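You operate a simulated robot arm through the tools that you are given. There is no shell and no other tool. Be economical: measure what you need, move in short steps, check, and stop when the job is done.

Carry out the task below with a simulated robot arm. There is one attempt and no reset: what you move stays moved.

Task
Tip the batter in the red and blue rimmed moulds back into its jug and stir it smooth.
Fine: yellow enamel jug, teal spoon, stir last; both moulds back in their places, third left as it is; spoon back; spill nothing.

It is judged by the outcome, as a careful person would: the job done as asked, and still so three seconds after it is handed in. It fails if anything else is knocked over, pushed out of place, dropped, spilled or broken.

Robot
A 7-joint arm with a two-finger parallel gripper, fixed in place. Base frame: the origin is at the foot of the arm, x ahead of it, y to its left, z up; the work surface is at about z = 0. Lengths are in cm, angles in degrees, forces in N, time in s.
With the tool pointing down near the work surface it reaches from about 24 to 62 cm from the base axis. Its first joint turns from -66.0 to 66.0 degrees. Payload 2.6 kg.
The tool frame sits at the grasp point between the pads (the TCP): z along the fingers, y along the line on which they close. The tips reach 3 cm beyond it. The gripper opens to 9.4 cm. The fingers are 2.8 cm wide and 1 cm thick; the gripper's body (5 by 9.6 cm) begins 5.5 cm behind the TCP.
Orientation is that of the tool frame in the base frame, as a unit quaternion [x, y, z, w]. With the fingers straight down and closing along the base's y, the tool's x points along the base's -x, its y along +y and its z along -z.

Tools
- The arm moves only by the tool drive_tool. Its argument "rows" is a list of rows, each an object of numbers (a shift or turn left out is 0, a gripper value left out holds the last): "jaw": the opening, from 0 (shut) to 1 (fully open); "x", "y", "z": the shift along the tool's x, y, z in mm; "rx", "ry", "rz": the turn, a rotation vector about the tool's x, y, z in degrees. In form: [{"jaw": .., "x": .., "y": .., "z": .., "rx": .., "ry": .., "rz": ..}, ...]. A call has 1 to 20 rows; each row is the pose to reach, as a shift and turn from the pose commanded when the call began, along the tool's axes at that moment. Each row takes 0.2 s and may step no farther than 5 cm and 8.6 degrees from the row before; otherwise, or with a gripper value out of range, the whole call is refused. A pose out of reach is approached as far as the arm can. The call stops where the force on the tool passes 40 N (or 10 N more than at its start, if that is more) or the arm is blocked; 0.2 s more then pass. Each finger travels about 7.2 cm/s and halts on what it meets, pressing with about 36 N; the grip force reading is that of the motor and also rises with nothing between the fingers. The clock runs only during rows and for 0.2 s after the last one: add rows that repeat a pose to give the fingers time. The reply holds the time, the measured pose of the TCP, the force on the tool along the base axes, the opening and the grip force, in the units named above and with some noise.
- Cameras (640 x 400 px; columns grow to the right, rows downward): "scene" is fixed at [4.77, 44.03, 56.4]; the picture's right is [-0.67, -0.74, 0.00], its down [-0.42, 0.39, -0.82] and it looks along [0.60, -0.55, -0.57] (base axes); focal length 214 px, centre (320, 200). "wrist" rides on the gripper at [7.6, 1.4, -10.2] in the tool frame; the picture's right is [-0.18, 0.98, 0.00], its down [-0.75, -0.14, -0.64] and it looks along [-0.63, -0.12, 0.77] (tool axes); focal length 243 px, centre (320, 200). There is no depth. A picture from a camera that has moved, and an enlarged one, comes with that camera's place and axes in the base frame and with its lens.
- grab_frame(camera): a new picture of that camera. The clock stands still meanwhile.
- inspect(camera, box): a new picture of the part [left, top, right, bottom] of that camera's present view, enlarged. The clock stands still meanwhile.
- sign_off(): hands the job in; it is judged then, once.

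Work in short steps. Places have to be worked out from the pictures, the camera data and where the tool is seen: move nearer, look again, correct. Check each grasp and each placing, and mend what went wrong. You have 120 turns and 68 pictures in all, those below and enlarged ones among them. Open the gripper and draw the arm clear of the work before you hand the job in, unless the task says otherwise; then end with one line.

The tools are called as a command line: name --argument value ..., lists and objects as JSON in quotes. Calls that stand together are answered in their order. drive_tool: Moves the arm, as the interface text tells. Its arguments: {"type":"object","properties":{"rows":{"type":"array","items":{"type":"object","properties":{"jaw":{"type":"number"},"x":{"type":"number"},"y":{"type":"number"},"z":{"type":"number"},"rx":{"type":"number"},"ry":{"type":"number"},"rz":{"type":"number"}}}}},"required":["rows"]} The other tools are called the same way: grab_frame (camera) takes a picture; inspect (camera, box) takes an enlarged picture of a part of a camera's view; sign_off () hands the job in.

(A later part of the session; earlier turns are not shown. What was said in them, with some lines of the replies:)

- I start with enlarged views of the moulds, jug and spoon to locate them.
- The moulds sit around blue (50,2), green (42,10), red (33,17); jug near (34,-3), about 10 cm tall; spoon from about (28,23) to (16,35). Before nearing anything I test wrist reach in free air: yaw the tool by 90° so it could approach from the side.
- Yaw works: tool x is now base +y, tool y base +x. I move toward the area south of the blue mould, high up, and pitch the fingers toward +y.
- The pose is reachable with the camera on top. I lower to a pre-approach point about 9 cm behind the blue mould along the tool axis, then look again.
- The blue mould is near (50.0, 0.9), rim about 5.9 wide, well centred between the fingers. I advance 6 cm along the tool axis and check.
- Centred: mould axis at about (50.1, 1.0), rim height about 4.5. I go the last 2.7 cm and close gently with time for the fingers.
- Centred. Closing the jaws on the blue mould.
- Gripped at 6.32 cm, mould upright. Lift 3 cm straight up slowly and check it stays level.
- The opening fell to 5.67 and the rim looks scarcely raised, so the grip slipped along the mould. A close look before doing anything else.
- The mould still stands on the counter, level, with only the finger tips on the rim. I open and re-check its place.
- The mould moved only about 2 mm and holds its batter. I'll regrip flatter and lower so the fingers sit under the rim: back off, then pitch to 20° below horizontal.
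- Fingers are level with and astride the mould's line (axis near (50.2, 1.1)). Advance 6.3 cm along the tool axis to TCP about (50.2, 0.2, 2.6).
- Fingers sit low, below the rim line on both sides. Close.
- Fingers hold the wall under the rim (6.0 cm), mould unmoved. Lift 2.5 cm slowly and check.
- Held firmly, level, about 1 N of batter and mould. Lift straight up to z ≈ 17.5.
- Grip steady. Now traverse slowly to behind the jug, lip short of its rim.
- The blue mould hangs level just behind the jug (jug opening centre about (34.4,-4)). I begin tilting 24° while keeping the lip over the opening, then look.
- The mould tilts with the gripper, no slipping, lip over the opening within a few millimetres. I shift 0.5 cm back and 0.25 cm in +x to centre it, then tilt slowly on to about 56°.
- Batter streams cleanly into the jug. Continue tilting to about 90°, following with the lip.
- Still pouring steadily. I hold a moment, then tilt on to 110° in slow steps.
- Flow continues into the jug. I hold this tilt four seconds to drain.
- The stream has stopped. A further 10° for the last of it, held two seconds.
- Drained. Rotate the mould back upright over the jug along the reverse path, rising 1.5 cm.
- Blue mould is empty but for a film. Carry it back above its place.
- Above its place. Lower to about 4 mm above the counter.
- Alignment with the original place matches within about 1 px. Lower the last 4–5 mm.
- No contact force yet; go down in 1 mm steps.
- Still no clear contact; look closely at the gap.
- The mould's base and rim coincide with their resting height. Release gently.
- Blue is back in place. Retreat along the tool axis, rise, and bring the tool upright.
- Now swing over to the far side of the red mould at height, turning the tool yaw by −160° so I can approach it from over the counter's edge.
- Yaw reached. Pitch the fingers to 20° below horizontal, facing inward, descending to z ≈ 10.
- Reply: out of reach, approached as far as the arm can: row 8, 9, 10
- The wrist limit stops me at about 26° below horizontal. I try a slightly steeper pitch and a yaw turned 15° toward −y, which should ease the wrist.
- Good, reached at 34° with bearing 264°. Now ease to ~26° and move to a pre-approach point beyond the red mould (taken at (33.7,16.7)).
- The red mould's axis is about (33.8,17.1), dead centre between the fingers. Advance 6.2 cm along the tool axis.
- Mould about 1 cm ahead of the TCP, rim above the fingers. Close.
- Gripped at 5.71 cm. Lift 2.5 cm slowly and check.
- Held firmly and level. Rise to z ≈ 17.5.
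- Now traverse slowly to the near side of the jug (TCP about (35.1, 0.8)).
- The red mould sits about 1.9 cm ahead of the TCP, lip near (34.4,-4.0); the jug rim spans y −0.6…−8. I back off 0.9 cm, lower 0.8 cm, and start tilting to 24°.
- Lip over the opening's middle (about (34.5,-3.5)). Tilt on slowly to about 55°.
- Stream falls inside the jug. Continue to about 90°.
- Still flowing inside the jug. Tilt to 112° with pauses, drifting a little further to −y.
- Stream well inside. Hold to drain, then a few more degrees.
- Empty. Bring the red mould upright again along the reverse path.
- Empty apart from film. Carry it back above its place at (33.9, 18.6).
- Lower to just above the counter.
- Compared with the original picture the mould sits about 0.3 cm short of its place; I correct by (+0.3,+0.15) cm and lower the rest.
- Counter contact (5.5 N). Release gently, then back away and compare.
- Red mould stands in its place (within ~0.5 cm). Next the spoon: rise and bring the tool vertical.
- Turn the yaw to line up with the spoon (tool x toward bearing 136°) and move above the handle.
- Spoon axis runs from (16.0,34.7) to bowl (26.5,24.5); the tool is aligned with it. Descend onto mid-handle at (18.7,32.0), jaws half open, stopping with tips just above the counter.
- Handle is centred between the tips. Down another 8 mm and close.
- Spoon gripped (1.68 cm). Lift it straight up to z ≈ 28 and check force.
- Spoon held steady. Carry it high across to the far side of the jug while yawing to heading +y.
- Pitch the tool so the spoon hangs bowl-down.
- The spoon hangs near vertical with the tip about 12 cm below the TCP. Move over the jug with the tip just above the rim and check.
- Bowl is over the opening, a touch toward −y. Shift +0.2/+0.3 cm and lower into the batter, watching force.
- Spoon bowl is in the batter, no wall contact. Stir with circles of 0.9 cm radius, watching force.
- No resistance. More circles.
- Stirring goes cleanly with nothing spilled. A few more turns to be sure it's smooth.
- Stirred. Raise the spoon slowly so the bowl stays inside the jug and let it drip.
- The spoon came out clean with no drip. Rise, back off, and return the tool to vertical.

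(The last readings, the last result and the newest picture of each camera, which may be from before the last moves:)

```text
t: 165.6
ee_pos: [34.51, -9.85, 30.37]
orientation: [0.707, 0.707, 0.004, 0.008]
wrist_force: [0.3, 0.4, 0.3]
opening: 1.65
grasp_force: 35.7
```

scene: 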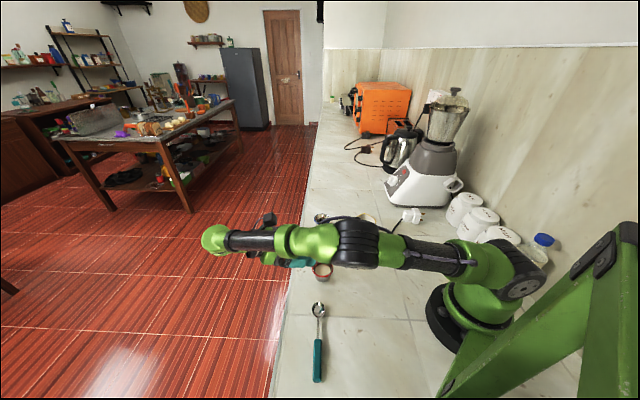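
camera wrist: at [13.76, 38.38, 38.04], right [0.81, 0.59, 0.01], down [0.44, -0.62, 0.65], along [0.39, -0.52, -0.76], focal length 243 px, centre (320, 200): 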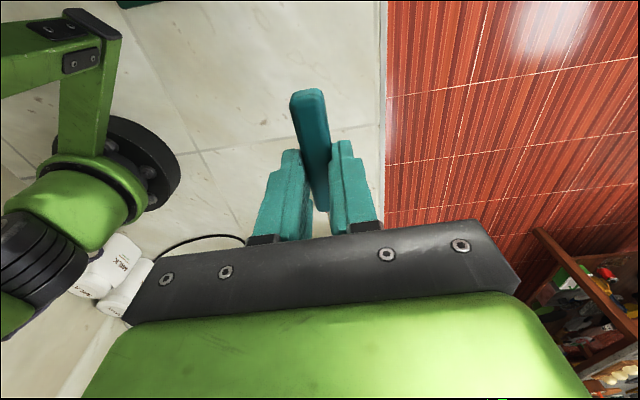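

Carry the spoon back over its place, turning yaw back.

drive_tool --rows '[{"x": 10, "y": -4, "rz": -1}, {"x": 30, "y": -12, "rz": -3}, {"x": 55, "y": -21, "rz": -6}, {"x": 80, "y": -31, "rz": -9}, {"x": 105, "y": -40, "rz": -12}, {"x": 131, "y": -50, "rz": -15}, {"x": 157, "y": -60, "rz": -18}, {"x": 183, "y": -70, "rz": -21}, {"x": 209, "y": -80, "rz": -24}, {"x": 235, "y": -90, "rz": -27}, {"x": 261, "y": -100, "rz": -30}, {"x": 287, "y": -110, "rz": -33}, {"x": 313, "y": -120, "rz": -36}, {"x": 339, "y": -130, "rz": -39}, {"x": 365, "y": -140, "rz": -42}, {"x": 388, "y": -149, "z": 10, "rz": -44.4}, {"x": 407, "y": -156, "z": 18, "rz": -45.8}, {"x": 419, "y": -161, "z": 24, "rz": -46.4}, {"x": 419, "y": -161, "z": 24, "rz": -46.4}]'

```text
t: 169.6
ee_pos: [18.33, 31.89, 27.57]
orientation: [0.371, 0.929, 0.001, 0.008]
wrist_force: [-0.5, 0.1, 0.2]
opening: 1.67
grasp_force: 35.9
```

Descend to about 5 mm above the pick-up height.

drive_tool --rows '[{"z": 15, "x": 0.7, "y": 1.4}, {"z": 40, "x": 0.7, "y": 1.4}, {"z": 68, "x": 0.7, "y": 1.4}, {"z": 96, "x": 0.7, "y": 1.4}, {"z": 124, "x": 0.7, "y": 1.4}, {"z": 152, "x": 0.7, "y": 1.4}, {"z": 178, "x": 0.7, "y": 1.4}, {"z": 200, "x": 0.7, "y": 1.4}, {"z": 217, "x": 0.7, "y": 1.4}, {"z": 229, "x": 0.7, "y": 1.4}, {"z": 236, "x": 0.7, "y": 1.4}, {"z": 236, "x": 0.7, "y": 1.4}]'

inspect --camera "scene" --box '[260, 250, 420, 350]'

```text
t: 172.2
ee_pos: [18.67, 32.02, 3.93]
orientation: [0.37, 0.929, 0.002, 0.009]
wrist_force: [0.8, -0.4, 0.2]
opening: 1.65
grasp_force: 36.0
```

```text
4.00 times, centred on (340, 300) of scene
camera zoom: at [4.77, 44.03, 56.4], right [-0.67, -0.74, 0.0], down [-0.42, 0.39, -0.82], along [0.6, -0.55, -0.57], focal length 858 px, centre (240, -200)
```

zoom: 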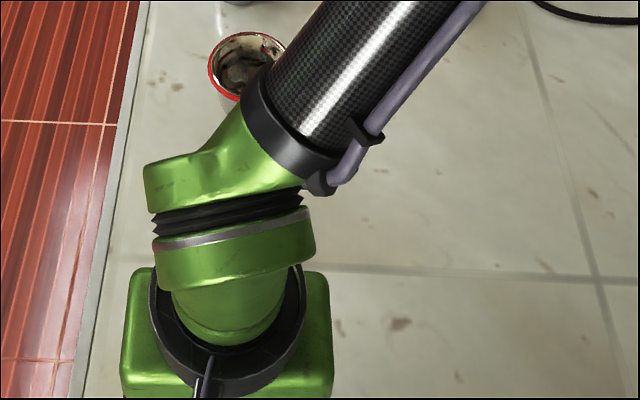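

Lower the last 5 mm and release gently.

drive_tool --rows '[{"z": 2}, {"z": 4}, {"z": 5}, {"z": 5}]'

```text
t: 173.2
ee_pos: [18.8, 31.95, 3.52]
orientation: [0.37, 0.929, 0.002, 0.008]
wrist_force: [-3.4, -2.7, 9.2]
opening: 1.66
grasp_force: 36.3
```

Contact with the counter (9 N). Release, then lift straight up.

drive_tool --rows '[{"jaw": 0.2, "z": -0.5}, {"jaw": 0.25, "z": -1}, {"jaw": 0.35, "z": -1}, {"jaw": 0.5, "z": -1}, {"jaw": 0.6, "z": -1}, {"z": -20}, {"z": -50}, {"z": -90}, {"z": -135}, {"z": -180}, {"z": -220}, {"z": -220}]'

grab_frame --camera "wrist"

```text
t: 175.8
ee_pos: [18.38, 31.94, 25.59]
orientation: [0.37, 0.929, 0.002, 0.007]
wrist_force: [-0.3, 0.8, 0.1]
opening: 5.68
grasp_force: 0.0
```

```text
2 pictures are left
camera wrist: at [13.71, 38.2, 35.74], right [0.81, 0.59, 0.01], down [0.44, -0.62, 0.65], along [0.39, -0.52, -0.76], focal length 243 px, centre (320, 200)
```

wrist: 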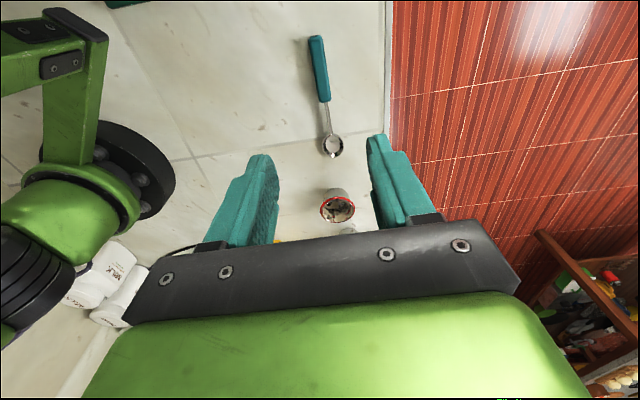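

Spoon lies back in its place. Withdraw the arm high, toward its start position.

drive_tool --rows '[{"jaw": 1, "z": -40}, {"z": -80}, {"z": -120}, {"x": -30, "y": -10, "z": -150}, {"x": -64, "y": -20, "z": -155}, {"x": -98, "y": -31, "z": -155}, {"x": -132, "y": -42, "z": -155}, {"x": -166, "y": -54, "z": -155}, {"x": -200, "y": -65, "z": -155}, {"x": -234, "y": -76, "z": -155}, {"x": -268, "y": -87, "z": -155}, {"x": -302, "y": -98, "z": -155}, {"x": -336, "y": -109, "z": -155}, {"x": -358, "y": -116, "z": -155}, {"x": -358, "y": -116, "z": -155}]'

inspect --camera "scene" --box '[260, 190, 420, 390]'

```text
t: 179.0
ee_pos: [36.25, -0.98, 41.43]
orientation: [0.37, 0.929, 0.001, 0.008]
wrist_force: [0.6, 0.2, 0.7]
opening: 9.4
grasp_force: 0.0
```

```text
2.00 times, centred on (340, 290) of scene
camera zoom: at [4.77, 44.03, 56.4], right [-0.67, -0.74, 0.0], down [-0.42, 0.39, -0.82], along [0.6, -0.55, -0.57], focal length 429 px, centre (280, 20)
```

zoom: 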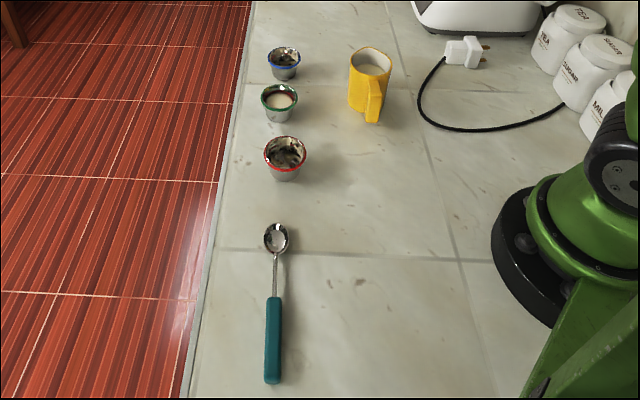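

Everything is in place: both moulds empty and standing where they were, green untouched, jug upright with the batter, spoon back, no spills, and the arm is clear. Handing in.

sign_off

```text
The job is handed in.
```

The batter from the red and blue moulds is back in the yellow jug and stirred with the teal spoon. Both moulds and the spoon are back within about half a centimetre of their places, a thin film of batter is left inside the moulds, the green mould is untouched, and I saw no spills.
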